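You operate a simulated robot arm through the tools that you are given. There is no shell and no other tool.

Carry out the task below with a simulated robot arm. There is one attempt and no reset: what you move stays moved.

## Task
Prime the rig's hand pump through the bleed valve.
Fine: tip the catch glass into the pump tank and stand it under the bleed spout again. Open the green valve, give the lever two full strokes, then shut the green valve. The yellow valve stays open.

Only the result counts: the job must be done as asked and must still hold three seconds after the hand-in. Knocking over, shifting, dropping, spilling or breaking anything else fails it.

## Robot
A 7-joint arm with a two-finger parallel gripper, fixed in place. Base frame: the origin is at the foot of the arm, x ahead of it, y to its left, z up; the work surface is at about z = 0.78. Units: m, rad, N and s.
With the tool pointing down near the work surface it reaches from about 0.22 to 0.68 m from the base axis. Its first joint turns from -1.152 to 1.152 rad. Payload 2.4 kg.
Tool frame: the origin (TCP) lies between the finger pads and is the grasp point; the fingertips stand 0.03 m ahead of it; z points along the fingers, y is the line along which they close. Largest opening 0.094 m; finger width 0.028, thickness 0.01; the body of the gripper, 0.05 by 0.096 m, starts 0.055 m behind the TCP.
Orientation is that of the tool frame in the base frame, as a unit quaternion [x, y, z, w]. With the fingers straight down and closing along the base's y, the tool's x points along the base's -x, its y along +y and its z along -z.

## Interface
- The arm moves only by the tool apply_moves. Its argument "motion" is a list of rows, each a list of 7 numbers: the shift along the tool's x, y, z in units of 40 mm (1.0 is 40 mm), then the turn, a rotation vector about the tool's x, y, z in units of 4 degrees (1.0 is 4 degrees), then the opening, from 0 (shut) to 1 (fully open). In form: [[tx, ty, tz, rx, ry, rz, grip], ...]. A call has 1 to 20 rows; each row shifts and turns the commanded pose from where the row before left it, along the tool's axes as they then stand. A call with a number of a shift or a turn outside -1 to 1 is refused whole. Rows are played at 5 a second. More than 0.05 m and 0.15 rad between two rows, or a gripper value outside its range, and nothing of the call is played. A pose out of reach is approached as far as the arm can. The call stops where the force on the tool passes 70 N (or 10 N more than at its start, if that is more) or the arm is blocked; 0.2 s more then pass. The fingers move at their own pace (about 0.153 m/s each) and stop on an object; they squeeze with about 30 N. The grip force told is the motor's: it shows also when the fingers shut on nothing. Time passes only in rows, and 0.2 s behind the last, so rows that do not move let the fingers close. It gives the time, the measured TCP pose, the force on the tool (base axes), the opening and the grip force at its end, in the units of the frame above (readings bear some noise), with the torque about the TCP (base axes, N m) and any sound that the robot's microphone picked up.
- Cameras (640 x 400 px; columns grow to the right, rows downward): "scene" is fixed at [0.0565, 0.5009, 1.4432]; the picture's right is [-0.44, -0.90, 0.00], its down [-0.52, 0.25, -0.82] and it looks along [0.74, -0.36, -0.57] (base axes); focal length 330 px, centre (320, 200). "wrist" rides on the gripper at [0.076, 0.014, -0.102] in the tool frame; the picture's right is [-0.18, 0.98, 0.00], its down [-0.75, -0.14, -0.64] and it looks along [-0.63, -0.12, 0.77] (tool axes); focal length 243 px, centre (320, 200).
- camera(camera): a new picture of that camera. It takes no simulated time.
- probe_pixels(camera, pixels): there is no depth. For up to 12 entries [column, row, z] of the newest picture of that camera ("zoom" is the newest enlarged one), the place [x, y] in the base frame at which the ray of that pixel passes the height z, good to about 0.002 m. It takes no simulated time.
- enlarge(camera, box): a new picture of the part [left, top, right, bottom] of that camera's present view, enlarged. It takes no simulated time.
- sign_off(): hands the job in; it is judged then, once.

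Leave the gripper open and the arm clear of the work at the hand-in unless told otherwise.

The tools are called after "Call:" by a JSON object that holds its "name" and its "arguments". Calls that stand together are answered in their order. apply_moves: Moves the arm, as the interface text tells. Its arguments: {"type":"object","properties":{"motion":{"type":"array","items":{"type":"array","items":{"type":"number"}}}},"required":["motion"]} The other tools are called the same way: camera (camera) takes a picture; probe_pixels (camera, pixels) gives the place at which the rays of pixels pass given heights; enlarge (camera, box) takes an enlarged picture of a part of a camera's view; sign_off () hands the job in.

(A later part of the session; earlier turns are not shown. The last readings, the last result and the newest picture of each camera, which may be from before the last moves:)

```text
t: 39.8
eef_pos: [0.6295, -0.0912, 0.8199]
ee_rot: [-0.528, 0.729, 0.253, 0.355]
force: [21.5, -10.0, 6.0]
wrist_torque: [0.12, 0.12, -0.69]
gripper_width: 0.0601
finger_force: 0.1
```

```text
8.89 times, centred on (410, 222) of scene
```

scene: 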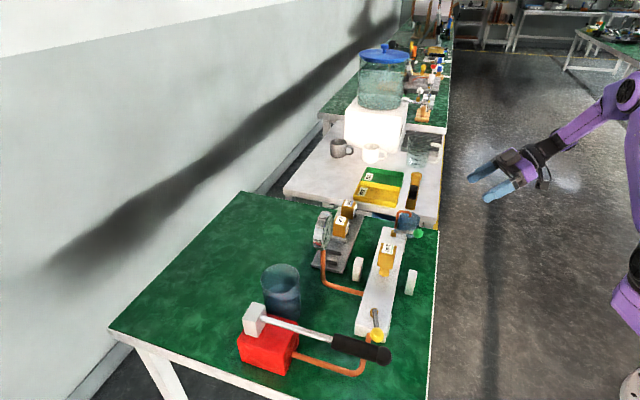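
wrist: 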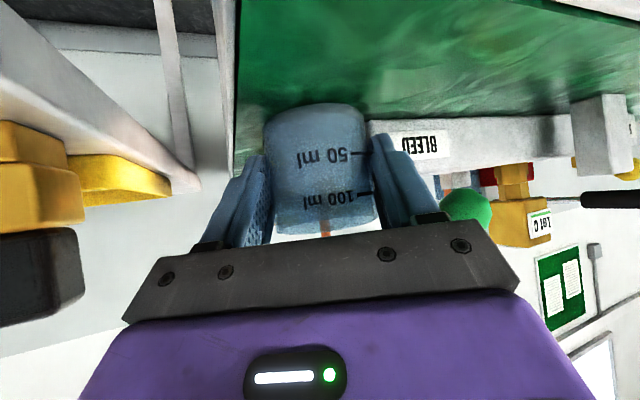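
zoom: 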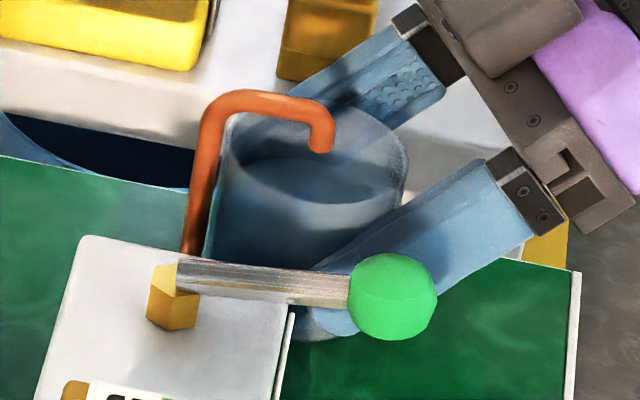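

The fingers haven't opened to the commanded 0.07 m (still 0.060). I'll hold the command a bit longer to see whether they move or are blocked.

Call:
{"name": "apply_moves", "arguments": {"motion": [[0, 0, 0, 0, 0, 0, 0.75], [0, 0, 0, 0, 0, 0, 0.75]]}}

Call:
{"name": "enlarge", "arguments": {"camera": "wrist", "box": [200, 70, 500, 240]}}

```text
t: 40.4
eef_pos: [0.6311, -0.0895, 0.8196]
ee_rot: [-0.528, 0.729, 0.253, 0.355]
force: [21.3, -11.8, 6.6]
wrist_torque: [0.21, 0.03, -0.65]
gripper_width: 0.0603
finger_force: 0.0
```

```text
2.13 times, centred on (350, 155) of wrist
```

zoom: 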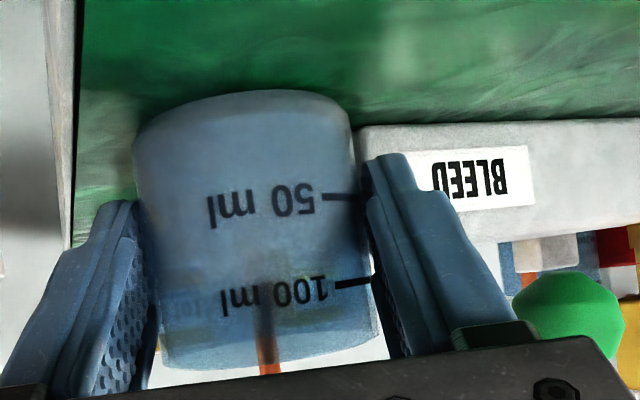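

The fingers are blocked on the manifold side; the force and torque place the contact at the manifold-side fingertip. I'll shift the tool 3 mm away from the manifold to relieve it and hold the opening at its present width.

Call:
{"name": "apply_moves", "arguments": {"motion": [[0, -0.04, 0, 0, 0, 0, 0.64], [0, -0.035, 0, 0, 0, 0, 0.64], [0, 0, 0, 0, 0, 0, 0.64]]}}

Call:
{"name": "enlarge", "arguments": {"camera": "wrist", "box": [200, 70, 500, 240]}}

```text
t: 41.2
eef_pos: [0.6299, -0.0898, 0.8189]
ee_rot: [-0.53, 0.728, 0.256, 0.352]
force: [5.1, -10.9, 5.0]
wrist_torque: [0.14, 0.11, 0.09]
gripper_width: 0.06
finger_force: 0.1
```

```text
2.13 times, centred on (350, 155) of wrist
```

zoom: 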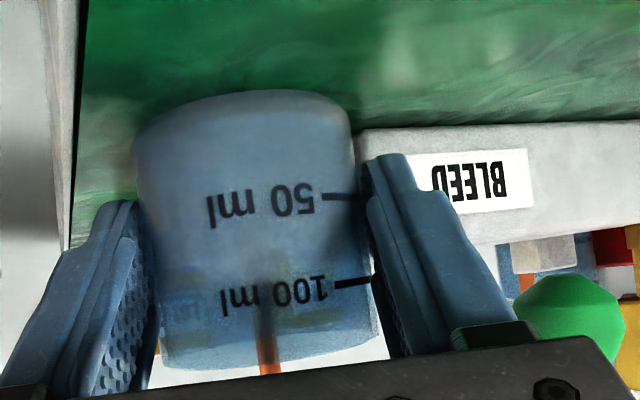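

Sideways force has dropped; what remains is about 9 N pushing back along the approach, with 5 N up. That means a fingertip is touching the manifold's front plate. I'll retreat 5 mm along the approach with the fingers loose.

Call:
{"name": "apply_moves", "arguments": {"motion": [[0.0385, 0, -0.049, 0, 0, 0, 0.66], [0.0385, 0, -0.049, 0, 0, 0, 0.68], [0, 0, 0, 0, 0, 0, 0.7]]}}

Call:
{"name": "enlarge", "arguments": {"camera": "wrist", "box": [200, 70, 500, 240]}}

Call:
{"name": "enlarge", "arguments": {"camera": "scene", "box": [385, 200, 435, 245]}}

```text
t: 42.0
eef_pos: [0.6304, -0.0945, 0.8194]
ee_rot: [-0.53, 0.728, 0.256, 0.352]
force: [-0.1, -0.4, -0.1]
wrist_torque: [0.02, -0.01, 0.01]
gripper_width: 0.0658
finger_force: 0.0
```

```text
2.13 times, centred on (350, 155) of wrist
```

zoom: 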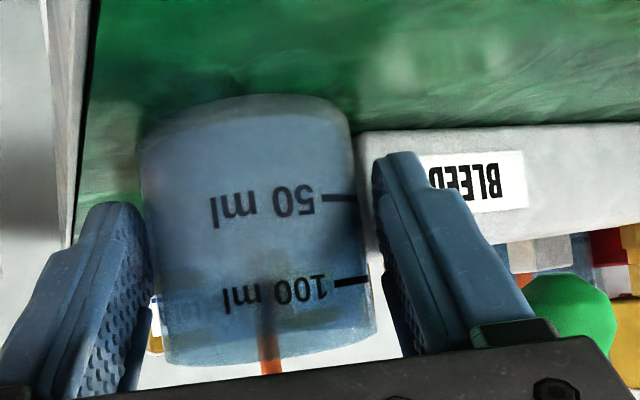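

```text
8.89 times, centred on (410, 222) of scene
```

zoom: 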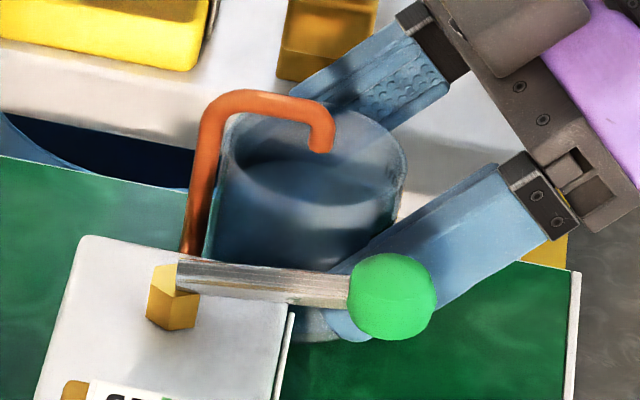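

All forces are zero and the fingers are free at 0.066 m. The picture shows more gap on the right finger, so I'll shift 2 mm toward the left finger and close gently again. The tips are now clear of the plate.

Call:
{"name": "apply_moves", "arguments": {"motion": [[0, -0.05, 0, 0, 0, 0, 0.7], [0, 0, 0, 0, 0, 0, 0.67], [0, 0, 0, 0, 0, 0, 0.65], [0, 0, 0, 0, 0, 0, 0.64], [0, 0, 0, 0, 0, 0, 0.63], [0, 0, 0, 0, 0, 0, 0.6], [0, 0, 0, 0, 0, 0, 0.5], [0, 0, 0, 0, 0, 0, 0.4]]}}

Call:
{"name": "enlarge", "arguments": {"camera": "wrist", "box": [200, 70, 500, 240]}}

Call:
{"name": "enlarge", "arguments": {"camera": "scene", "box": [385, 200, 435, 245]}}

```text
t: 43.8
eef_pos: [0.6328, -0.0956, 0.8211]
ee_rot: [-0.529, 0.728, 0.255, 0.353]
force: [-0.5, 0.7, -0.3]
wrist_torque: [0.02, -0.02, 0.04]
gripper_width: 0.057
finger_force: 29.9
```

```text
2.13 times, centred on (350, 155) of wrist
```

zoom: 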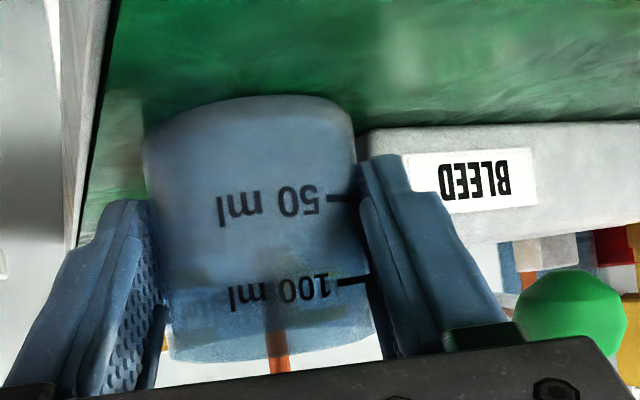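

```text
8.89 times, centred on (410, 222) of scene
```

zoom: 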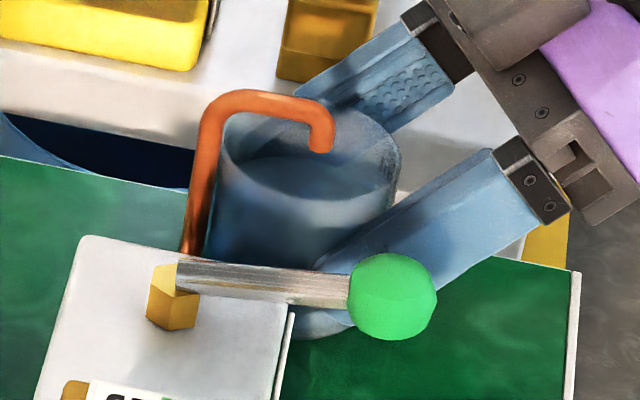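

Width 0.057 m is less than the glass diameter, so the tips hold it on a chord in front of its middle; that's not a safe lift. The low front plate keeps the fingers from going deeper. Instead I'll open, raise the fingers above the plate (z > 0.82), grip the rim band properly, draw the glass a little out from the corner, and regrip low there. First I'll open and rise.

Call:
{"name": "apply_moves", "arguments": {"motion": [[0, 0, 0, 0, 0, 0, 0.62], [0, 0, 0, 0, 0, 0, 0.66], [0, 0, 0, 0, 0, 0, 0.72], [-0.197, 0, -0.154, 0, 0, 0, 0.75], [-0.197, 0, -0.154, 0, 0, 0, 0.75], [-0.197, 0, -0.154, 0, 0, 0, 0.75], [-0.059, 0, -0.046, 0, 0, 0, 0.75]]}}

Call:
{"name": "enlarge", "arguments": {"camera": "wrist", "box": [200, 70, 500, 240]}}

Call:
{"name": "enlarge", "arguments": {"camera": "scene", "box": [385, 200, 435, 245]}}

```text
t: 45.4
eef_pos: [0.6322, -0.095, 0.8528]
ee_rot: [-0.529, 0.727, 0.256, 0.353]
force: [0.3, 0.1, -0.7]
wrist_torque: [-0.01, -0.01, -0.02]
gripper_width: 0.0706
finger_force: 0.0
```

```text
2.13 times, centred on (350, 155) of wrist
```

zoom: 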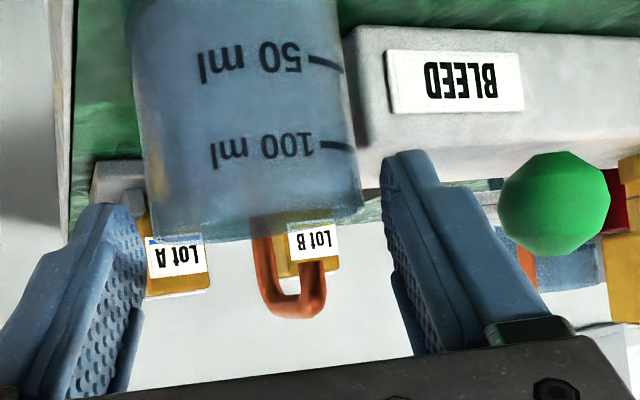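

```text
8.89 times, centred on (410, 222) of scene
```

zoom: 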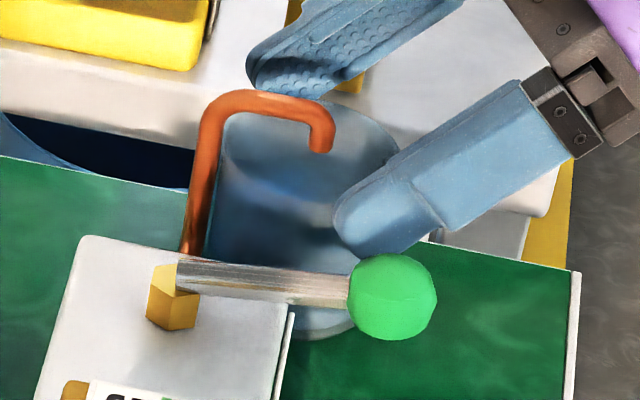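

The view from here is clear: the spout tip hangs over the glass with a small gap. I'll probe the riser, rim and corner again in both fresh pictures to fix the glass position.

Call:
{"name": "camera", "arguments": {"camera": "wrist"}}

Call:
{"name": "probe_pixels", "arguments": {"camera": "wrist", "pixels": [[320.9, 166.7, 0.83], [320.9, 166.7, 0.835], [320.9, 166.7, 0.84], [347.7, 186, 0.845], [347.7, 186, 0.85], [366, 78, 0.78], [374, 142, 0.818], [461, 157, 0.845], [461, 157, 0.848], [382, 100, 0.8]]}}

Call:
{"name": "probe_pixels", "arguments": {"camera": "scene", "pixels": [[396.5, 220.9, 0.83], [396.5, 220.9, 0.835], [396.5, 220.9, 0.84], [410, 216.8, 0.845], [410, 216.8, 0.85], [408.5, 217.5, 0.841], [408, 232, 0.78], [418, 232.8, 0.845], [418, 232.8, 0.848], [406.8, 235, 0.81]]}}

```text
taken
```

wrist: 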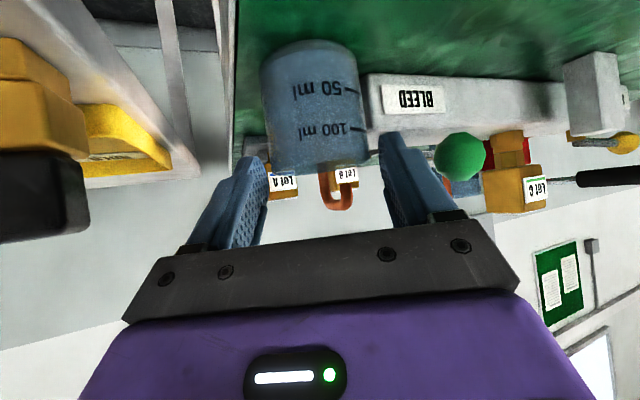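

```text
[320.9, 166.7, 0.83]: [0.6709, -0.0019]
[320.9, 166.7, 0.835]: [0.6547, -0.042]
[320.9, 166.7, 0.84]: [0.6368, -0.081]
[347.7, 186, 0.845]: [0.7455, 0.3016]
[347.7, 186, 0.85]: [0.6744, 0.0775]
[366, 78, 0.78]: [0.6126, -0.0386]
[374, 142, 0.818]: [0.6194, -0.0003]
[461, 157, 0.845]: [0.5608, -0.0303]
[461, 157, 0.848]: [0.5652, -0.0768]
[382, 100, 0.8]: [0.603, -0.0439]
```

```text
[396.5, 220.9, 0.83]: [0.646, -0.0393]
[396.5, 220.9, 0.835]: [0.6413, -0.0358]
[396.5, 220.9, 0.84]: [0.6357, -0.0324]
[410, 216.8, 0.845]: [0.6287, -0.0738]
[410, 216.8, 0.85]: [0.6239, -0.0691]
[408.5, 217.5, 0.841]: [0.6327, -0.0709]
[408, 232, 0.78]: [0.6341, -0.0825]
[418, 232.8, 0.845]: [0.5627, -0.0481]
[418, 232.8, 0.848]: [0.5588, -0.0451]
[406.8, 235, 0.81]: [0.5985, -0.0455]
```

From the zero-force grip and these probes, the glass centre is about along-heading 0.127, lateral -0.631, and the riser is behind it at about (0.65,-0.04). I'll advance 17 mm at z 0.85. There the fingertips pass above the plate and the pads take the rim band at its full diameter.

Call:
{"name": "apply_moves", "arguments": {"motion": [[-0.07, 0, 0.126, 0, 0, 0, 0.75], [-0.07, 0, 0.126, 0, 0, 0, 0.75], [-0.067, 0, 0.126, 0, 0, 0, 0.75]]}}

Call:
{"name": "enlarge", "arguments": {"camera": "wrist", "box": [200, 70, 500, 240]}}

Call:
{"name": "enlarge", "arguments": {"camera": "scene", "box": [385, 200, 435, 245]}}

```text
t: 46.2
eef_pos: [0.6384, -0.0782, 0.8508]
ee_rot: [-0.529, 0.728, 0.256, 0.353]
force: [0.2, -0.6, 0.2]
wrist_torque: [0.0, 0.0, 0.02]
gripper_width: 0.0705
finger_force: 0.1
```

```text
2.13 times, centred on (350, 155) of wrist
```

zoom: 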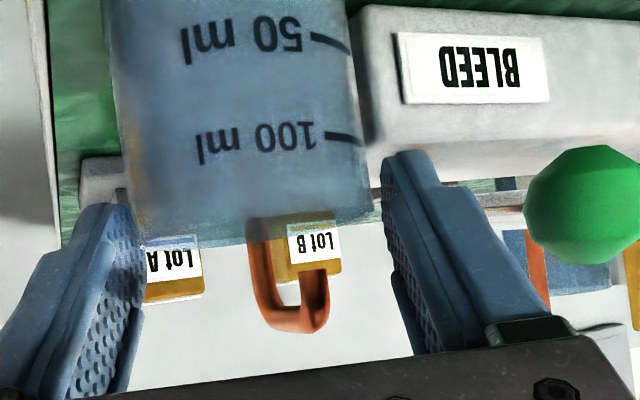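

```text
8.89 times, centred on (410, 222) of scene
```

zoom: 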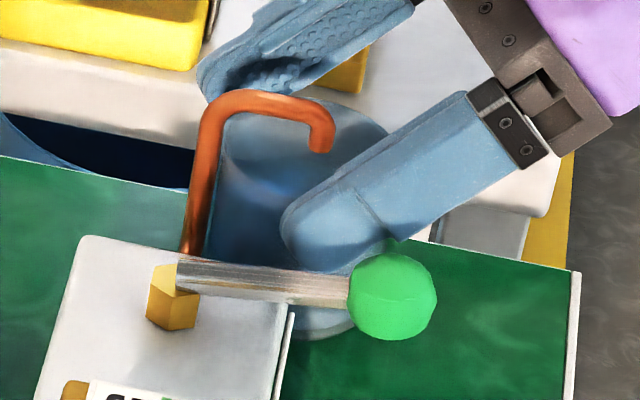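

No contact. Now I'll close gently on the rim band.

Call:
{"name": "apply_moves", "arguments": {"motion": [[0, 0, 0, 0, 0, 0, 0.71], [0, 0, 0, 0, 0, 0, 0.68], [0, 0, 0, 0, 0, 0, 0.66], [0, 0, 0, 0, 0, 0, 0.65], [0, 0, 0, 0, 0, 0, 0.64], [0, 0, 0, 0, 0, 0, 0.63], [0, 0, 0, 0, 0, 0, 0.6], [0, 0, 0, 0, 0, 0, 0.5]]}}

Call:
{"name": "enlarge", "arguments": {"camera": "wrist", "box": [200, 70, 500, 240]}}

Call:
{"name": "enlarge", "arguments": {"camera": "scene", "box": [385, 200, 435, 245]}}

```text
t: 48.0
eef_pos: [0.637, -0.081, 0.8508]
ee_rot: [-0.529, 0.728, 0.256, 0.353]
force: [-0.6, 0.0, -0.1]
wrist_torque: [0.04, 0.02, -0.01]
gripper_width: 0.0593
finger_force: 29.7
```

```text
2.13 times, centred on (350, 155) of wrist
```

zoom: 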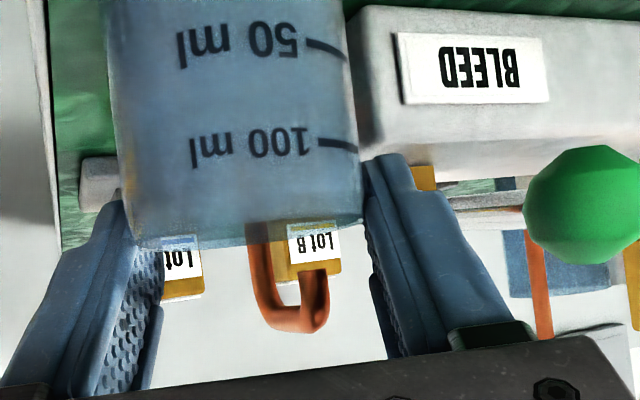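

```text
8.89 times, centred on (410, 222) of scene
```

zoom: 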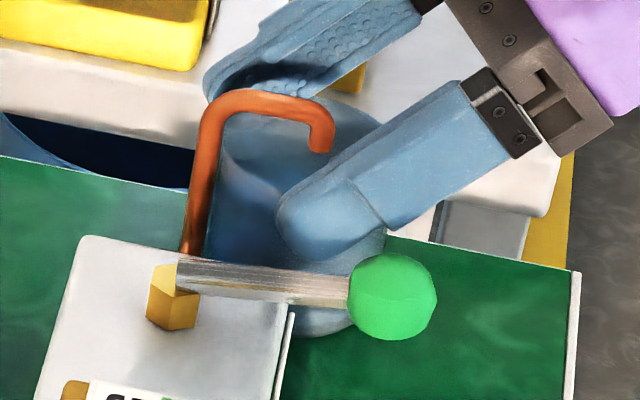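

Held at the full diameter (0.0593 m) with no side force. I'll lift just 2 mm, well under the spout gap, draw the glass 30 mm straight back from the manifold, then set it down on the bench.

Call:
{"name": "apply_moves", "arguments": {"motion": [[-0.039, 0, -0.031, 0, 0, 0, 0.5], [0, 0, 0, 0, 0, 0, 0.5], [0.04, 0.034, -0.052, 0, 0, 0, 0.5], [0.074, 0.061, -0.095, 0, 0, 0, 0.5], [0.074, 0.061, -0.095, 0, 0, 0, 0.5], [0.074, 0.061, -0.095, 0, 0, 0, 0.5], [0.074, 0.061, -0.095, 0, 0, 0, 0.5], [0.045, 0.038, -0.058, 0, 0, 0, 0.5], [0.03, 0.024, -0.036, 0, 0, 0, 0.5], [0, 0, 0, 0, 0, 0, 0.5]]}}

Call:
{"name": "enlarge", "arguments": {"camera": "wrist", "box": [200, 40, 500, 240]}}

Call:
{"name": "enlarge", "arguments": {"camera": "scene", "box": [385, 200, 445, 250]}}

```text
t: 50.2
eef_pos: [0.6166, -0.1011, 0.8517]
ee_rot: [-0.529, 0.727, 0.257, 0.353]
force: [0.2, 0.6, -1.9]
wrist_torque: [-0.01, -0.02, 0.0]
gripper_width: 0.0591
finger_force: 29.8
```

```text
2.00 times, centred on (350, 140) of wrist
```

zoom: 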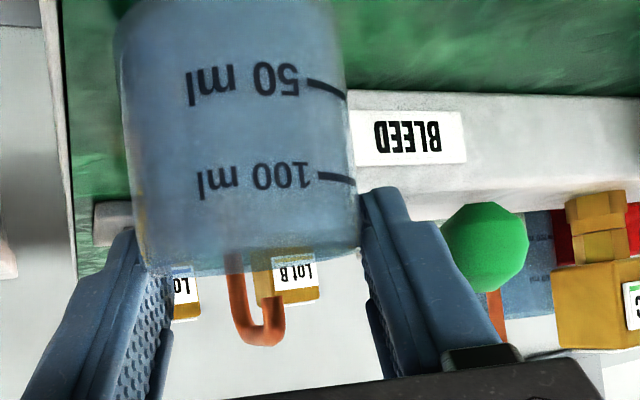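

```text
8.00 times, centred on (415, 225) of scene
```

zoom: 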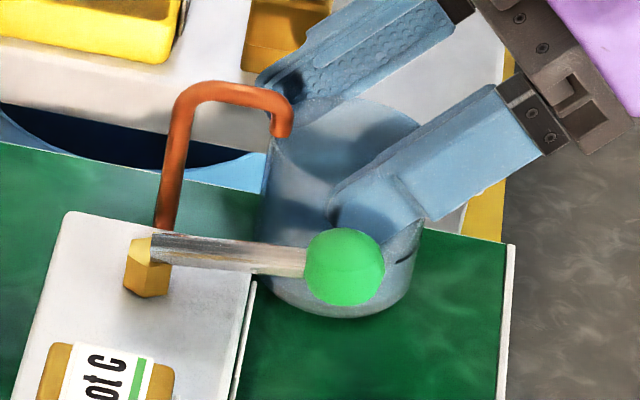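

The glass came out cleanly (about 190 g by the force). I'll lower it 2.5 mm to the bench, open gently, and read the force.

Call:
{"name": "apply_moves", "arguments": {"motion": [[0.0245, 0, 0.019, 0, 0, 0, 0.5], [0.0245, 0, 0.019, 0, 0, 0, 0.5], [0, 0, 0, 0, 0, 0, 0.5]]}}

```text
t: 51.0
eef_pos: [0.617, -0.1013, 0.8499]
ee_rot: [-0.53, 0.727, 0.256, 0.354]
force: [-4.1, 0.4, 8.2]
wrist_torque: [-0.05, 0.03, 0.0]
gripper_width: 0.059
finger_force: 29.7
```

It's down on the bench, lightly pressed. I'll open slowly, then lower the fingers straight down beside the glass to z≈0.82 for the low grip.

Call:
{"name": "apply_moves", "arguments": {"motion": [[0, 0, 0, 0, 0, 0, 0.63], [0, 0, 0, 0, 0, 0, 0.65], [0, 0, 0, 0, 0, 0, 0.7], [0, 0, 0, 0, 0, 0, 0.78], [0.148, 0, 0.1155, 0, 0, 0, 0.78], [0.148, 0, 0.1155, 0, 0, 0, 0.78], [0.148, 0, 0.1155, 0, 0, 0, 0.78], [0.148, 0, 0.1155, 0, 0, 0, 0.78]]}}

Call:
{"name": "enlarge", "arguments": {"camera": "wrist", "box": [200, 40, 500, 240]}}

Call:
{"name": "enlarge", "arguments": {"camera": "scene", "box": [385, 200, 445, 250]}}

```text
t: 52.8
eef_pos: [0.6171, -0.1014, 0.8209]
ee_rot: [-0.529, 0.728, 0.255, 0.354]
force: [-0.3, 0.5, -0.6]
wrist_torque: [-0.02, 0.0, -0.02]
gripper_width: 0.0735
finger_force: 0.0
```

```text
2.00 times, centred on (350, 140) of wrist
```

zoom: 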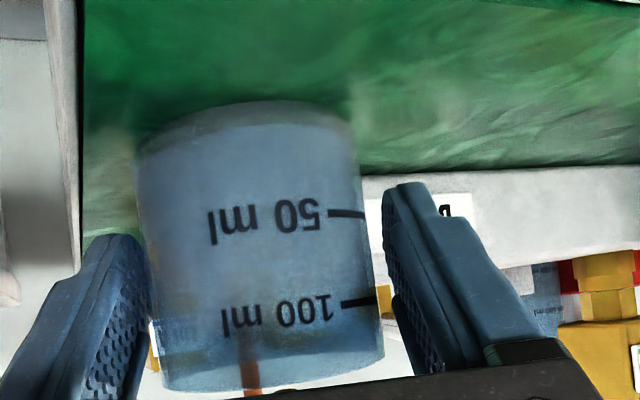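

```text
8.00 times, centred on (415, 225) of scene
```

zoom: 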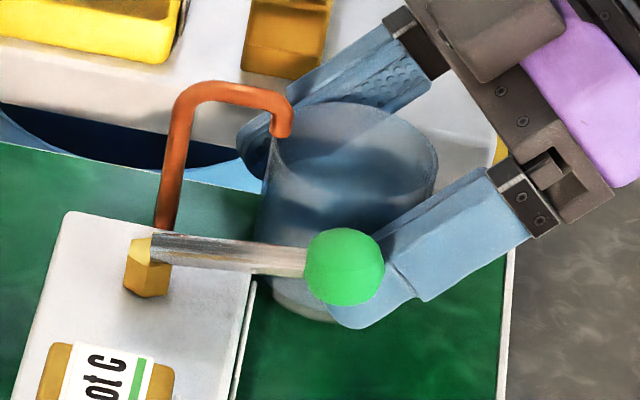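

The glass stands free between the fingers at full depth with no force. Closing gently for the low grip.

Call:
{"name": "apply_moves", "arguments": {"motion": [[0, 0, 0, 0, 0, 0, 0.72], [0, 0, 0, 0, 0, 0, 0.69], [0, 0, 0, 0, 0, 0, 0.66], [0, 0, 0, 0, 0, 0, 0.65], [0, 0, 0, 0, 0, 0, 0.64], [0, 0, 0, 0, 0, 0, 0.63], [0, 0, 0, 0, 0, 0, 0.6], [0, 0, 0, 0, 0, 0, 0.5], [0, 0, 0, 0, 0, 0, 0.4]]}}

Call:
{"name": "enlarge", "arguments": {"camera": "wrist", "box": [200, 40, 500, 240]}}

```text
t: 54.8
eef_pos: [0.6166, -0.1001, 0.8207]
ee_rot: [-0.529, 0.728, 0.256, 0.353]
force: [-1.1, 0.6, 1.4]
wrist_torque: [0.05, 0.05, 0.0]
gripper_width: 0.0603
finger_force: 30.1
```

```text
2.00 times, centred on (350, 140) of wrist
```

zoom: 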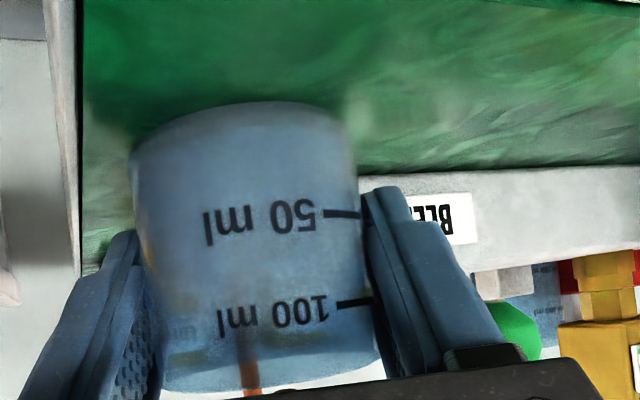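

Solid grip at the full diameter, 0.0603 m. I'll lift 3 mm, draw back 50 mm until clear of the spout, then rise 150 mm smoothly, keeping the glass upright.

Call:
{"name": "apply_moves", "arguments": {"motion": [[-0.059, 0, -0.046, 0, 0, 0, 0.4], [0, 0, 0, 0, 0, 0, 0.4], [0.05, 0.041, -0.064, 0, 0, 0, 0.4], [0.095, 0.079, -0.122, 0, 0, 0, 0.4], [0.107, 0.088, -0.137, 0, 0, 0, 0.4], [0.107, 0.088, -0.137, 0, 0, 0, 0.4], [0.107, 0.088, -0.137, 0, 0, 0, 0.4], [0.107, 0.088, -0.137, 0, 0, 0, 0.4], [0.075, 0.062, -0.096, 0, 0, 0, 0.4], [0.04, 0.034, -0.05, 0, 0, 0, 0.4]]}}

Call:
{"name": "apply_moves", "arguments": {"motion": [[-0.15, 0, -0.117, 0, 0, 0, 0.4], [-0.3, 0, -0.235, 0, 0, 0, 0.4], [-0.394, 0, -0.308, 0, 0, 0, 0.4], [-0.394, 0, -0.308, 0, 0, 0, 0.4], [-0.394, 0, -0.308, 0, 0, 0, 0.4], [-0.394, 0, -0.308, 0, 0, 0, 0.4], [-0.394, 0, -0.308, 0, 0, 0, 0.4], [-0.394, 0, -0.308, 0, 0, 0, 0.4], [-0.3, 0, -0.235, 0, 0, 0, 0.4], [-0.15, 0, -0.117, 0, 0, 0, 0.4]]}}

Call:
{"name": "camera", "arguments": {"camera": "wrist"}}

Call:
{"name": "camera", "arguments": {"camera": "scene"}}

```text
t: 57.0
eef_pos: [0.5808, -0.1354, 0.8224]
ee_rot: [-0.529, 0.728, 0.255, 0.354]
force: [0.1, -0.4, -0.9]
wrist_torque: [0.0, 0.0, 0.03]
gripper_width: 0.0603
finger_force: 29.9
```

```text
t: 59.2
eef_pos: [0.5818, -0.1335, 0.9889]
ee_rot: [-0.529, 0.728, 0.256, 0.353]
force: [0.0, -0.1, -1.2]
wrist_torque: [-0.03, 0.01, 0.01]
gripper_width: 0.06
finger_force: 29.4
```

```text
taken
```

wrist: 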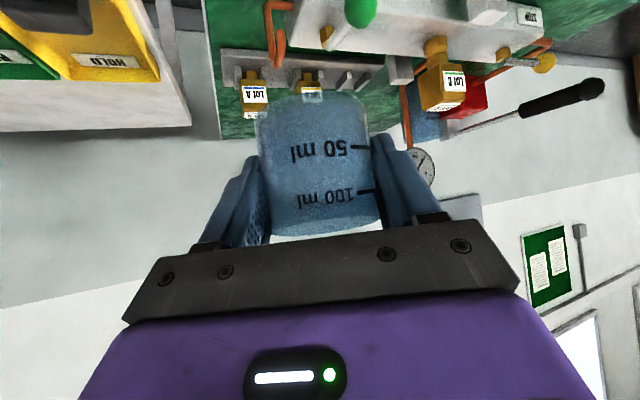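

```text
taken
```

scene: 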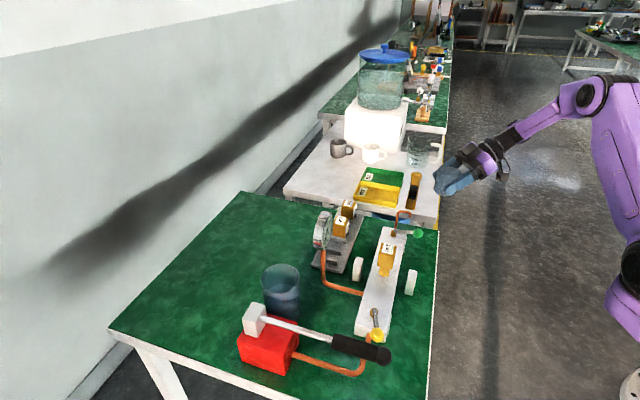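

The glass is held upright and full. I'll carry it smoothly and high toward (0.50,0.15,1.09), staying on the robot's side of the gauge, then yaw to about 38°.

Call:
{"name": "apply_moves", "arguments": {"motion": [[-0.23, 0.166, 0.13, 0, 0, 0, 0.4], [-0.46, 0.331, 0.261, 0, 0, 0, 0.4], [-0.575, 0.414, 0.326, 0, 0, 0, 0.4], [-0.575, 0.414, 0.326, 0, 0, 0, 0.4], [-0.575, 0.414, 0.326, 0, 0, 0, 0.4], [-0.575, 0.414, 0.326, 0, 0, 0, 0.4], [-0.575, 0.414, 0.326, 0, 0, 0, 0.4], [-0.575, 0.414, 0.326, 0, 0, 0, 0.4], [-0.575, 0.414, 0.326, 0, 0, 0, 0.4], [-0.575, 0.414, 0.326, 0, 0, 0, 0.4], [-0.288, 0.207, 0.163, 0, 0, 0, 0.4], [-0.173, 0.124, 0.098, 0, 0, 0, 0.4], [0, 0, 0, 0, 0, 0, 0.4]]}}

Call:
{"name": "apply_moves", "arguments": {"motion": [[0, 0, 0, 0.35, 0, 0.274, 0.4], [0, 0, 0, 0.7, 0, 0.547, 0.4], [0, 0, 0, 0.7, 0, 0.547, 0.4], [0, 0, 0, 0.7, 0, 0.547, 0.4], [0, 0, 0, 0.7, 0, 0.547, 0.4], [0, 0, 0, 0.7, 0, 0.547, 0.4], [0, 0, 0, 0.7, 0, 0.547, 0.4], [0, 0, 0, 0.7, 0, 0.547, 0.4], [0, 0, 0, 0.7, 0, 0.547, 0.4], [0, 0, 0, 0.7, 0, 0.547, 0.4], [0, 0, 0, 0.05, 0, 0.04, 0.4]]}}

Call:
{"name": "camera", "arguments": {"camera": "scene"}}

Call:
{"name": "camera", "arguments": {"camera": "wrist"}}

```text
t: 62.0
eef_pos: [0.4984, 0.1485, 1.0887]
ee_rot: [-0.529, 0.728, 0.256, 0.354]
force: [-1.0, -0.2, -0.9]
wrist_torque: [0.0, 0.0, -0.02]
gripper_width: 0.0601
finger_force: 30.0
```

```text
t: 64.4
eef_pos: [0.4983, 0.1496, 1.0873]
ee_rot: [-0.293, 0.851, 0.14, 0.413]
force: [0.2, 0.6, -0.9]
wrist_torque: [-0.01, -0.01, 0.01]
gripper_width: 0.0598
finger_force: 30.3
```

```text
taken
```

scene: 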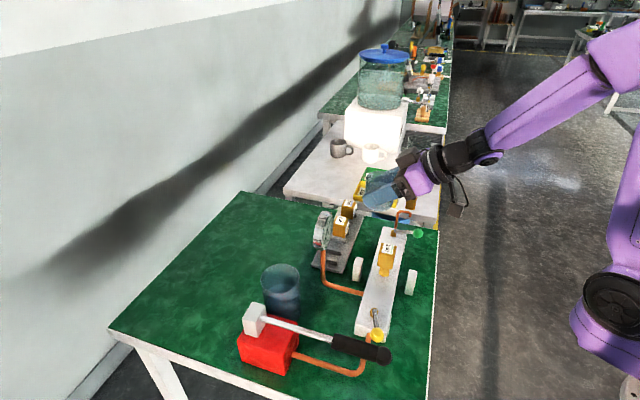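

```text
taken
```

wrist: 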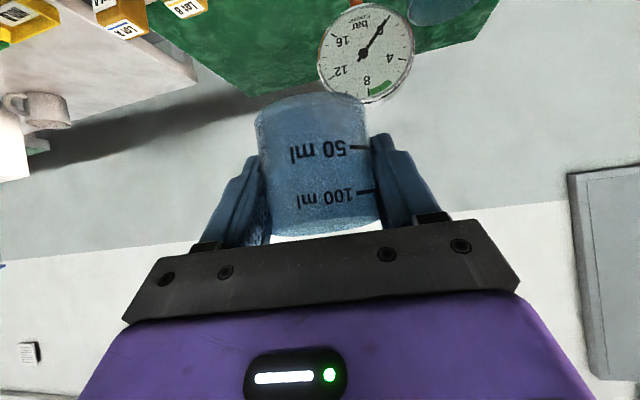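

Heading is 38°, glass upright, gauge ahead. I'll continue at the same height to above the tank at TCP (0.52,0.387), with gentle ramps.

Call:
{"name": "apply_moves", "arguments": {"motion": [[-0.126, 0.216, 0.161, 0, 0, 0, 0.4], [-0.251, 0.433, 0.322, 0, 0, 0, 0.4], [-0.314, 0.541, 0.402, 0, 0, 0, 0.4], [-0.314, 0.541, 0.402, 0, 0, 0, 0.4], [-0.314, 0.541, 0.402, 0, 0, 0, 0.4], [-0.314, 0.541, 0.402, 0, 0, 0, 0.4], [-0.314, 0.541, 0.402, 0, 0, 0, 0.4], [-0.283, 0.487, 0.362, 0, 0, 0, 0.4], [-0.188, 0.325, 0.241, 0, 0, 0, 0.4], [-0.094, 0.162, 0.121, 0, 0, 0, 0.4], [0, 0, 0, 0, 0, 0, 0.4]]}}

Call:
{"name": "camera", "arguments": {"camera": "scene"}}

Call:
{"name": "camera", "arguments": {"camera": "wrist"}}

```text
t: 66.8
eef_pos: [0.5217, 0.387, 1.0874]
ee_rot: [-0.294, 0.85, 0.141, 0.414]
force: [0.4, 0.4, -1.3]
wrist_torque: [-0.01, -0.02, -0.02]
gripper_width: 0.0596
finger_force: 29.8
```

```text
taken
```

scene: 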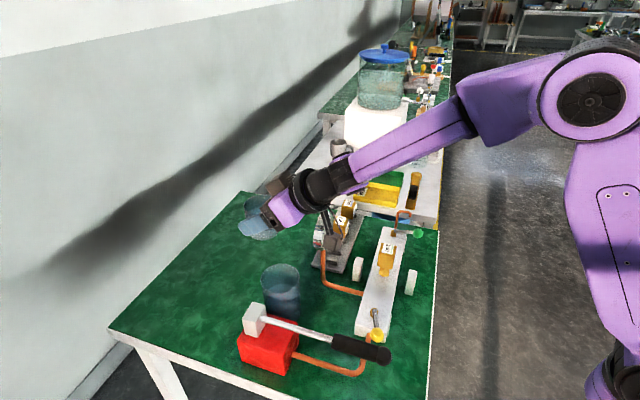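

```text
taken
```

wrist: 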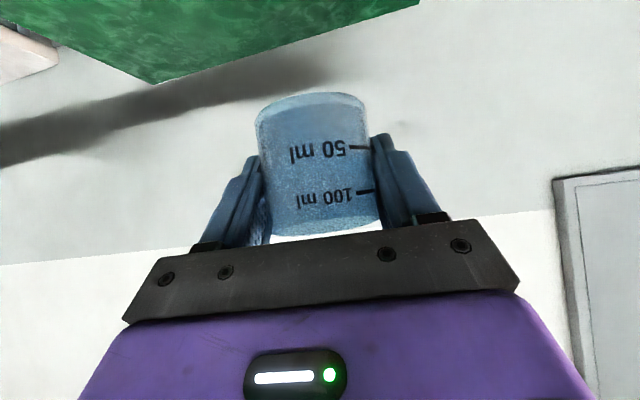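

I'm above the tank with the glass upright. I'll lower to z≈1.0, tilt only 24° (below spilling, with the lip over the tank), then yaw 12° so the wrist stays clear of the gauge.

Call:
{"name": "apply_moves", "arguments": {"motion": [[0.2, 0, 0.156, 0, 0, 0, 0.4], [0.4, 0, 0.313, 0, 0, 0, 0.4], [0.45, 0, 0.352, 0, 0, 0, 0.4], [0.4, 0, 0.313, 0, 0, 0, 0.4], [0.2, 0, 0.156, 0, 0, 0, 0.4], [0.073, 0, 0.057, 0, 0, 0, 0.4]]}}

Call:
{"name": "apply_moves", "arguments": {"motion": [[0, 0, 0, -0.308, 0, 0.394, 0.4], [0, 0, 0, -0.308, 0, 0.394, 0.4], [0, 0, 0, -0.308, 0, 0.394, 0.4], [0, 0, 0, -0.308, 0, 0.394, 0.4], [0, 0, 0, -0.308, 0, 0.394, 0.4], [0, 0, 0, -0.308, 0, 0.394, 0.4], [0, 0, 0, -0.308, 0, 0.394, 0.4], [0, 0, 0, -0.308, 0, 0.394, 0.4], [0, 0, 0, -0.308, 0, 0.394, 0.4], [0, 0, 0, -0.308, 0, 0.394, 0.4], [0, 0, 0, -0.308, 0, 0.394, 0.4], [0, 0, 0, -0.308, 0, 0.394, 0.4], [0, 0, 0, 0.54, -0.305, 0.422, 0.4], [0, 0, 0, 0.54, -0.305, 0.422, 0.4], [0, 0, 0, 0.54, -0.305, 0.422, 0.4], [0, 0, 0, 0.54, -0.305, 0.422, 0.4]]}}

Call:
{"name": "camera", "arguments": {"camera": "scene"}}

Call:
{"name": "enlarge", "arguments": {"camera": "scene", "box": [230, 190, 390, 330]}}

```text
t: 68.2
eef_pos: [0.5218, 0.3846, 0.9989]
ee_rot: [-0.294, 0.85, 0.141, 0.414]
force: [0.2, 0.3, -1.5]
wrist_torque: [0.0, -0.01, 0.0]
gripper_width: 0.0599
finger_force: 30.2
```

```text
t: 71.6
eef_pos: [0.5204, 0.3846, 0.9997]
ee_rot: [-0.109, 0.878, 0.275, 0.375]
force: [-0.4, 0.3, -1.0]
wrist_torque: [0.01, 0.01, -0.02]
gripper_width: 0.0596
finger_force: 29.4
```

```text
taken
```

scene: 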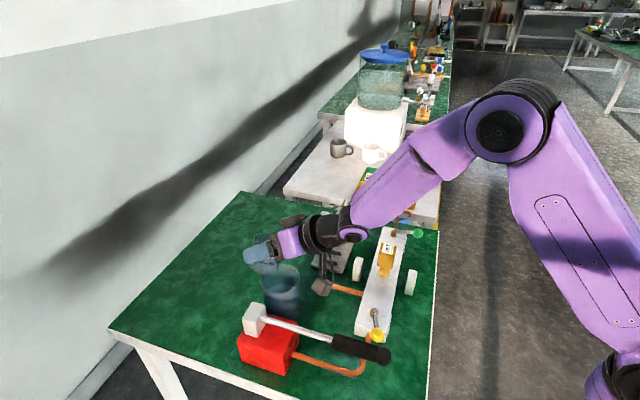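

```text
2.86 times, centred on (310, 260) of scene
```

zoom: 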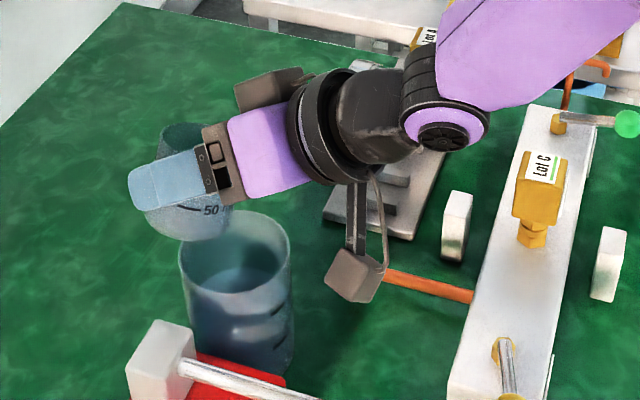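

The pose matches my projection: the lip is over the tank's opening. Now I'll pour slowly at 2° per row, from 24° to 64°.

Call:
{"name": "apply_moves", "arguments": {"motion": [[0, 0, 0, -0.308, 0, 0.394, 0.4], [0, 0, 0, -0.308, 0, 0.394, 0.4], [0, 0, 0, -0.308, 0, 0.394, 0.4], [0, 0, 0, -0.308, 0, 0.394, 0.4], [0, 0, 0, -0.308, 0, 0.394, 0.4], [0, 0, 0, -0.308, 0, 0.394, 0.4], [0, 0, 0, -0.308, 0, 0.394, 0.4], [0, 0, 0, -0.308, 0, 0.394, 0.4], [0, 0, 0, -0.308, 0, 0.394, 0.4], [0, 0, 0, -0.308, 0, 0.394, 0.4]]}}

Call:
{"name": "enlarge", "arguments": {"camera": "scene", "box": [230, 190, 390, 330]}}

Call:
{"name": "camera", "arguments": {"camera": "wrist"}}

```text
t: 73.8
eef_pos: [0.5216, 0.3851, 0.9991]
ee_rot: [-0.028, 0.85, 0.418, 0.32]
force: [0.4, 0.2, -1.2]
wrist_torque: [-0.01, 0.0, 0.0]
gripper_width: 0.0597
finger_force: 30.3
```

```text
2.86 times, centred on (310, 260) of scene
```

zoom: 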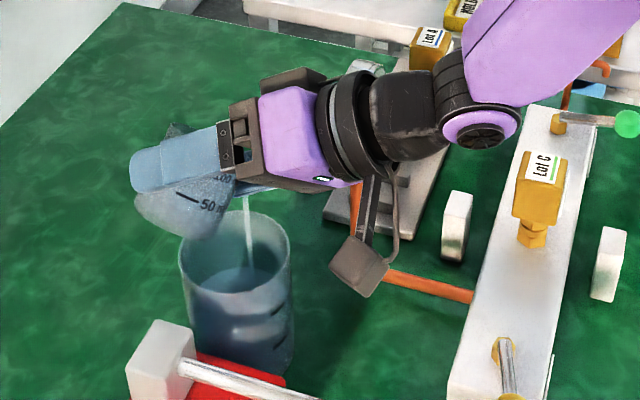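

```text
taken
```

wrist: 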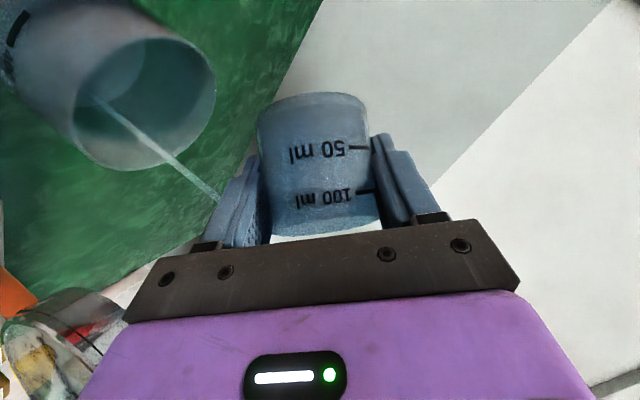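

A stream is visible falling into the middle of the tank. I'll continue the slow tilt.

Call:
{"name": "apply_moves", "arguments": {"motion": [[0, 0, 0, -0.308, 0, 0.394, 0.4], [0, 0, 0, -0.308, 0, 0.394, 0.4], [0, 0, 0, -0.308, 0, 0.394, 0.4], [0, 0, 0, -0.308, 0, 0.394, 0.4], [0, 0, 0, -0.308, 0, 0.394, 0.4], [0, 0, 0, -0.308, 0, 0.394, 0.4], [0, 0, 0, -0.308, 0, 0.394, 0.4], [0, 0, 0, -0.308, 0, 0.394, 0.4], [0, 0, 0, -0.308, 0, 0.394, 0.4], [0, 0, 0, -0.308, 0, 0.394, 0.4]]}}

Call:
{"name": "enlarge", "arguments": {"camera": "scene", "box": [230, 190, 390, 330]}}

Call:
{"name": "camera", "arguments": {"camera": "wrist"}}

```text
t: 76.0
eef_pos: [0.5223, 0.3858, 0.9993]
ee_rot: [0.055, 0.796, 0.547, 0.254]
force: [0.1, 0.1, -0.8]
wrist_torque: [-0.02, -0.03, 0.02]
gripper_width: 0.0593
finger_force: 29.8
```

```text
2.86 times, centred on (310, 260) of scene
```

zoom: 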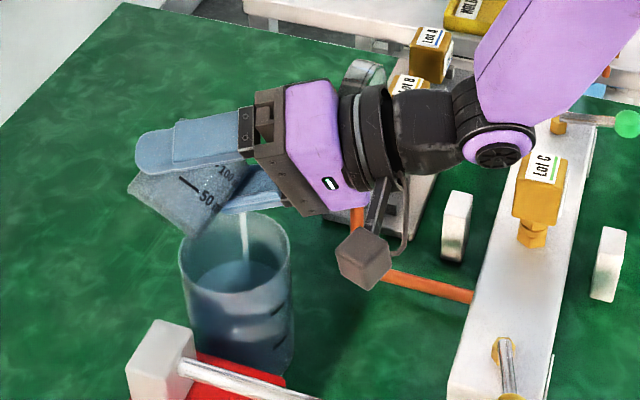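

```text
taken
```

wrist: 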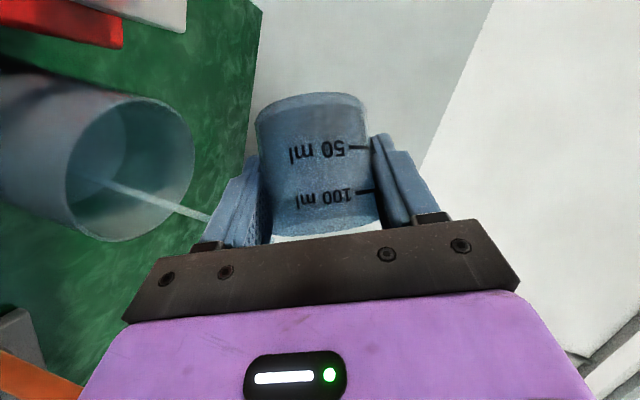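

The stream still lands inside the tank. I'll keep tilting to about 104°.

Call:
{"name": "apply_moves", "arguments": {"motion": [[0, 0, 0, -0.308, 0, 0.394, 0.4], [0, 0, 0, -0.308, 0, 0.394, 0.4], [0, 0, 0, -0.308, 0, 0.394, 0.4], [0, 0, 0, -0.308, 0, 0.394, 0.4], [0, 0, 0, -0.308, 0, 0.394, 0.4], [0, 0, 0, -0.308, 0, 0.394, 0.4], [0, 0, 0, -0.308, 0, 0.394, 0.4], [0, 0, 0, -0.308, 0, 0.394, 0.4], [0, 0, 0, -0.308, 0, 0.394, 0.4], [0, 0, 0, -0.308, 0, 0.394, 0.4], [0, 0, 0, -0.308, 0, 0.394, 0.4], [0, 0, 0, -0.308, 0, 0.394, 0.4], [0, 0, 0, -0.308, 0, 0.394, 0.4], [0, 0, 0, -0.308, 0, 0.394, 0.4]]}}

Call:
{"name": "enlarge", "arguments": {"camera": "scene", "box": [230, 190, 390, 330]}}

Call:
{"name": "camera", "arguments": {"camera": "wrist"}}

```text
t: 79.0
eef_pos: [0.521, 0.3855, 0.9988]
ee_rot: [0.169, 0.681, 0.696, 0.151]
force: [0.1, -0.4, -0.6]
wrist_torque: [0.02, -0.02, -0.01]
gripper_width: 0.059
finger_force: 29.3
```

```text
2.86 times, centred on (310, 260) of scene
```

zoom: 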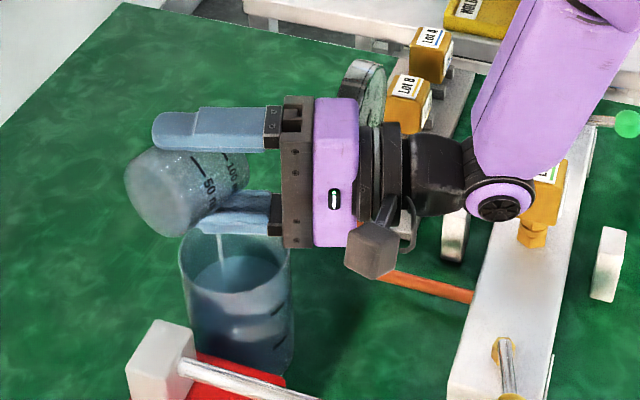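

```text
taken
```

wrist: 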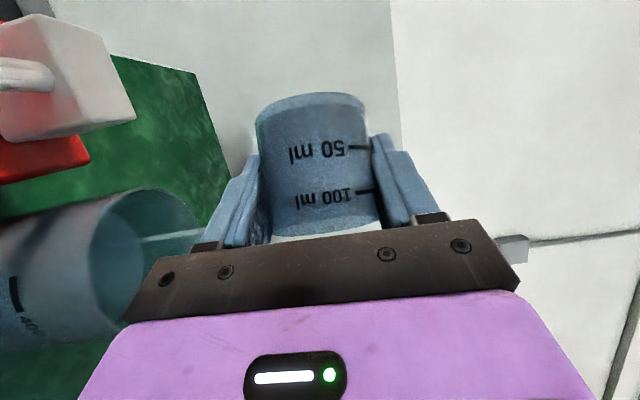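

At about 92° the stream still falls inside the tank. I'll continue to about 116° and hold to let it drain.

Call:
{"name": "apply_moves", "arguments": {"motion": [[0, 0, 0, -0.308, 0, 0.394, 0.4], [0, 0, 0, -0.308, 0, 0.394, 0.4], [0, 0, 0, -0.308, 0, 0.394, 0.4], [0, 0, 0, -0.308, 0, 0.394, 0.4], [0, 0, 0, -0.308, 0, 0.394, 0.4], [0, 0, 0, -0.308, 0, 0.394, 0.4], [0, 0, 0, -0.308, 0, 0.394, 0.4], [0, 0, 0, -0.308, 0, 0.394, 0.4], [0, 0, 0, -0.308, 0, 0.394, 0.4], [0, 0, 0, -0.308, 0, 0.394, 0.4], [0, 0, 0, -0.308, 0, 0.394, 0.4], [0, 0, 0, -0.308, 0, 0.394, 0.4], [0, 0, 0, 0, 0, 0, 0.4], [0, 0, 0, 0, 0, 0, 0.4], [0, 0, 0, 0, 0, 0, 0.4], [0, 0, 0, 0, 0, 0, 0.4], [0, 0, 0, 0, 0, 0, 0.4], [0, 0, 0, 0, 0, 0, 0.4]]}}

Call:
{"name": "enlarge", "arguments": {"camera": "scene", "box": [230, 190, 390, 330]}}

Call:
{"name": "camera", "arguments": {"camera": "wrist"}}

```text
t: 82.8
eef_pos: [0.5221, 0.3851, 1.0006]
ee_rot: [0.257, 0.55, 0.793, 0.056]
force: [0.0, 0.4, -0.8]
wrist_torque: [0.0, 0.01, 0.01]
gripper_width: 0.0594
finger_force: 30.7
```

```text
2.86 times, centred on (310, 260) of scene
```

zoom: 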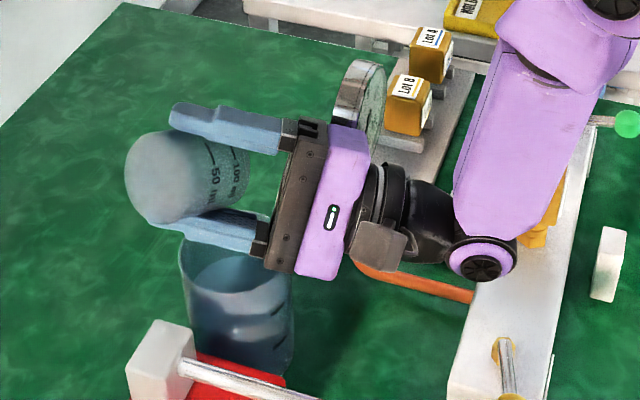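

```text
taken
```

wrist: 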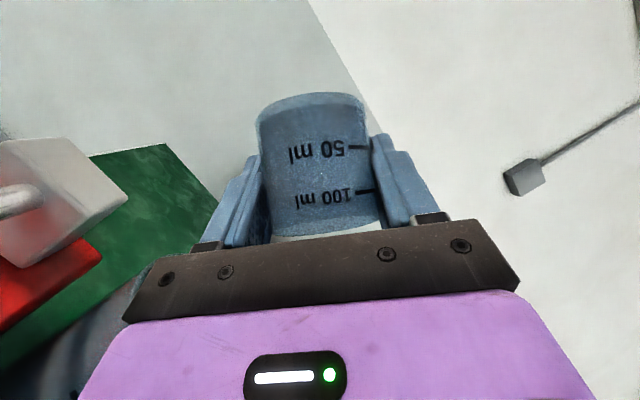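

The stream has stopped and the load reading has dropped, so the glass is empty. I'll roll back by the reverse path.

Call:
{"name": "apply_moves", "arguments": {"motion": [[0, 0, 0, 0, 0, 0, 0.4], [0, 0, 0, 0, 0, 0, 0.4], [0, 0, 0, 0, 0, 0, 0.4], [0, 0, 0, 0.616, 0, -0.788, 0.4], [0, 0, 0, 0.616, 0, -0.788, 0.4], [0, 0, 0, 0.616, 0, -0.788, 0.4], [0, 0, 0, 0.616, 0, -0.788, 0.4], [0, 0, 0, 0.616, 0, -0.788, 0.4], [0, 0, 0, 0.616, 0, -0.788, 0.4], [0, 0, 0, 0.616, 0, -0.788, 0.4], [0, 0, 0, 0.616, 0, -0.788, 0.4], [0, 0, 0, 0.616, 0, -0.788, 0.4], [0, 0, 0, 0.616, 0, -0.788, 0.4], [0, 0, 0, 0.616, 0, -0.788, 0.4], [0, 0, 0, 0.616, 0, -0.788, 0.4], [0, 0, 0, 0.616, 0, -0.788, 0.4], [0, 0, 0, 0.616, 0, -0.788, 0.4], [0, 0, 0, 0.616, 0, -0.788, 0.4], [0, 0, 0, 0.616, 0, -0.788, 0.4], [0, 0, 0, 0.616, 0, -0.788, 0.4]]}}

Call:
{"name": "apply_moves", "arguments": {"motion": [[0, 0, 0, 0.616, 0, -0.788, 0.4], [0, 0, 0, 0.616, 0, -0.788, 0.4], [0, 0, 0, 0.616, 0, -0.788, 0.4], [0, 0, 0, 0.616, 0, -0.788, 0.4], [0, 0, 0, 0.616, 0, -0.788, 0.4], [0, 0, 0, 0.616, 0, -0.788, 0.4], [0, 0, 0, -0.54, 0.305, -0.422, 0.4], [0, 0, 0, -0.54, 0.305, -0.422, 0.4], [0, 0, 0, -0.54, 0.305, -0.422, 0.4], [0, 0, 0, -0.54, 0.305, -0.422, 0.4], [0, 0, 0, 0.616, 0, -0.788, 0.4], [0, 0, 0, 0.616, 0, -0.788, 0.4], [0, 0, 0, 0.616, 0, -0.788, 0.4], [0, 0, 0, 0.616, 0, -0.788, 0.4], [0, 0, 0, 0.616, 0, -0.788, 0.4], [0, 0, 0, 0.616, 0, -0.788, 0.4]]}}

Call:
{"name": "camera", "arguments": {"camera": "scene"}}

Call:
{"name": "camera", "arguments": {"camera": "wrist"}}

```text
t: 87.0
eef_pos: [0.5218, 0.384, 0.9992]
ee_rot: [-0.01, 0.842, 0.443, 0.307]
force: [-0.9, -0.3, -0.6]
wrist_torque: [0.0, 0.0, -0.01]
gripper_width: 0.0593
finger_force: 29.6
```

```text
t: 90.4
eef_pos: [0.5205, 0.385, 1.0001]
ee_rot: [-0.292, 0.851, 0.141, 0.412]
force: [-0.1, 0.4, 0.0]
wrist_torque: [0.02, -0.02, 0.0]
gripper_width: 0.0592
finger_force: 29.7
```

```text
taken
```

scene: 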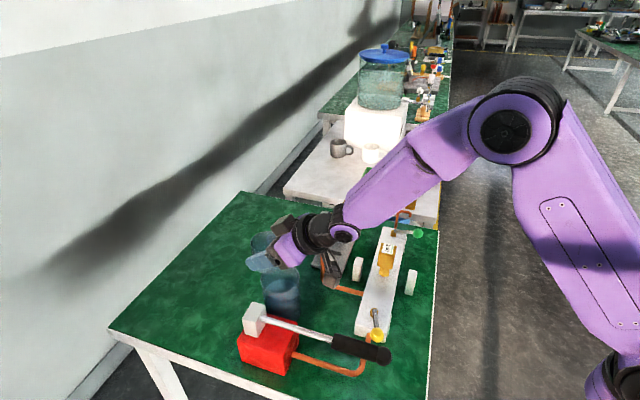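

```text
taken
```

wrist: 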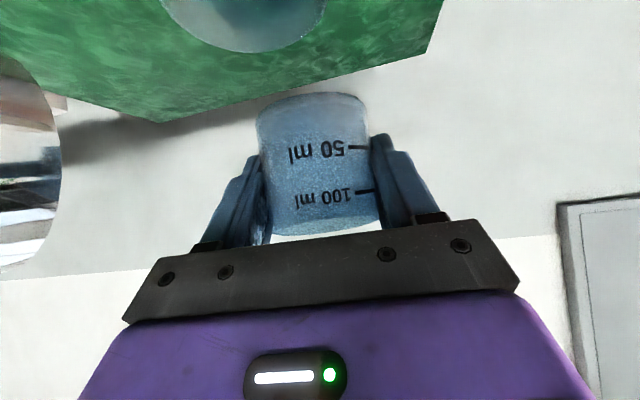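

The glass is empty and upright again. I'll retrace: rise 90 mm, go back along the same route, then yaw back to heading 72°.

Call:
{"name": "apply_moves", "arguments": {"motion": [[-0.443, 0, -0.3465, 0, 0, 0, 0.4], [-0.443, 0, -0.3465, 0, 0, 0, 0.4], [-0.443, 0, -0.3465, 0, 0, 0, 0.4], [-0.443, 0, -0.3465, 0, 0, 0, 0.4], [0.314, -0.541, -0.402, 0, 0, 0, 0.4], [0.314, -0.541, -0.402, 0, 0, 0, 0.4], [0.314, -0.541, -0.402, 0, 0, 0, 0.4], [0.314, -0.541, -0.402, 0, 0, 0, 0.4], [0.314, -0.541, -0.402, 0, 0, 0, 0.4], [0.314, -0.541, -0.402, 0, 0, 0, 0.4], [0.314, -0.541, -0.402, 0, 0, 0, 0.4], [0.314, -0.541, -0.402, 0, 0, 0, 0.4]]}}

Call:
{"name": "apply_moves", "arguments": {"motion": [[0, 0, 0, -0.744, 0, -0.582, 0.4], [0, 0, 0, -0.744, 0, -0.582, 0.4], [0, 0, 0, -0.744, 0, -0.582, 0.4], [0, 0, 0, -0.744, 0, -0.582, 0.4], [0, 0, 0, -0.744, 0, -0.582, 0.4], [0, 0, 0, -0.744, 0, -0.582, 0.4], [0, 0, 0, -0.744, 0, -0.582, 0.4], [0, 0, 0, -0.744, 0, -0.582, 0.4], [0, 0, 0, -0.744, 0, -0.582, 0.4]]}}

```text
t: 93.0
eef_pos: [0.4983, 0.1486, 1.0897]
ee_rot: [-0.292, 0.851, 0.142, 0.413]
force: [0.0, -0.1, -1.1]
wrist_torque: [0.0, 0.0, 0.0]
gripper_width: 0.0591
finger_force: 30.2
```

```text
t: 95.0
eef_pos: [0.4978, 0.1498, 1.0901]
ee_rot: [-0.529, 0.728, 0.258, 0.351]
force: [0.1, 0.5, 0.3]
wrist_torque: [-0.02, 0.05, 0.0]
gripper_width: 0.0592
finger_force: 30.2
```

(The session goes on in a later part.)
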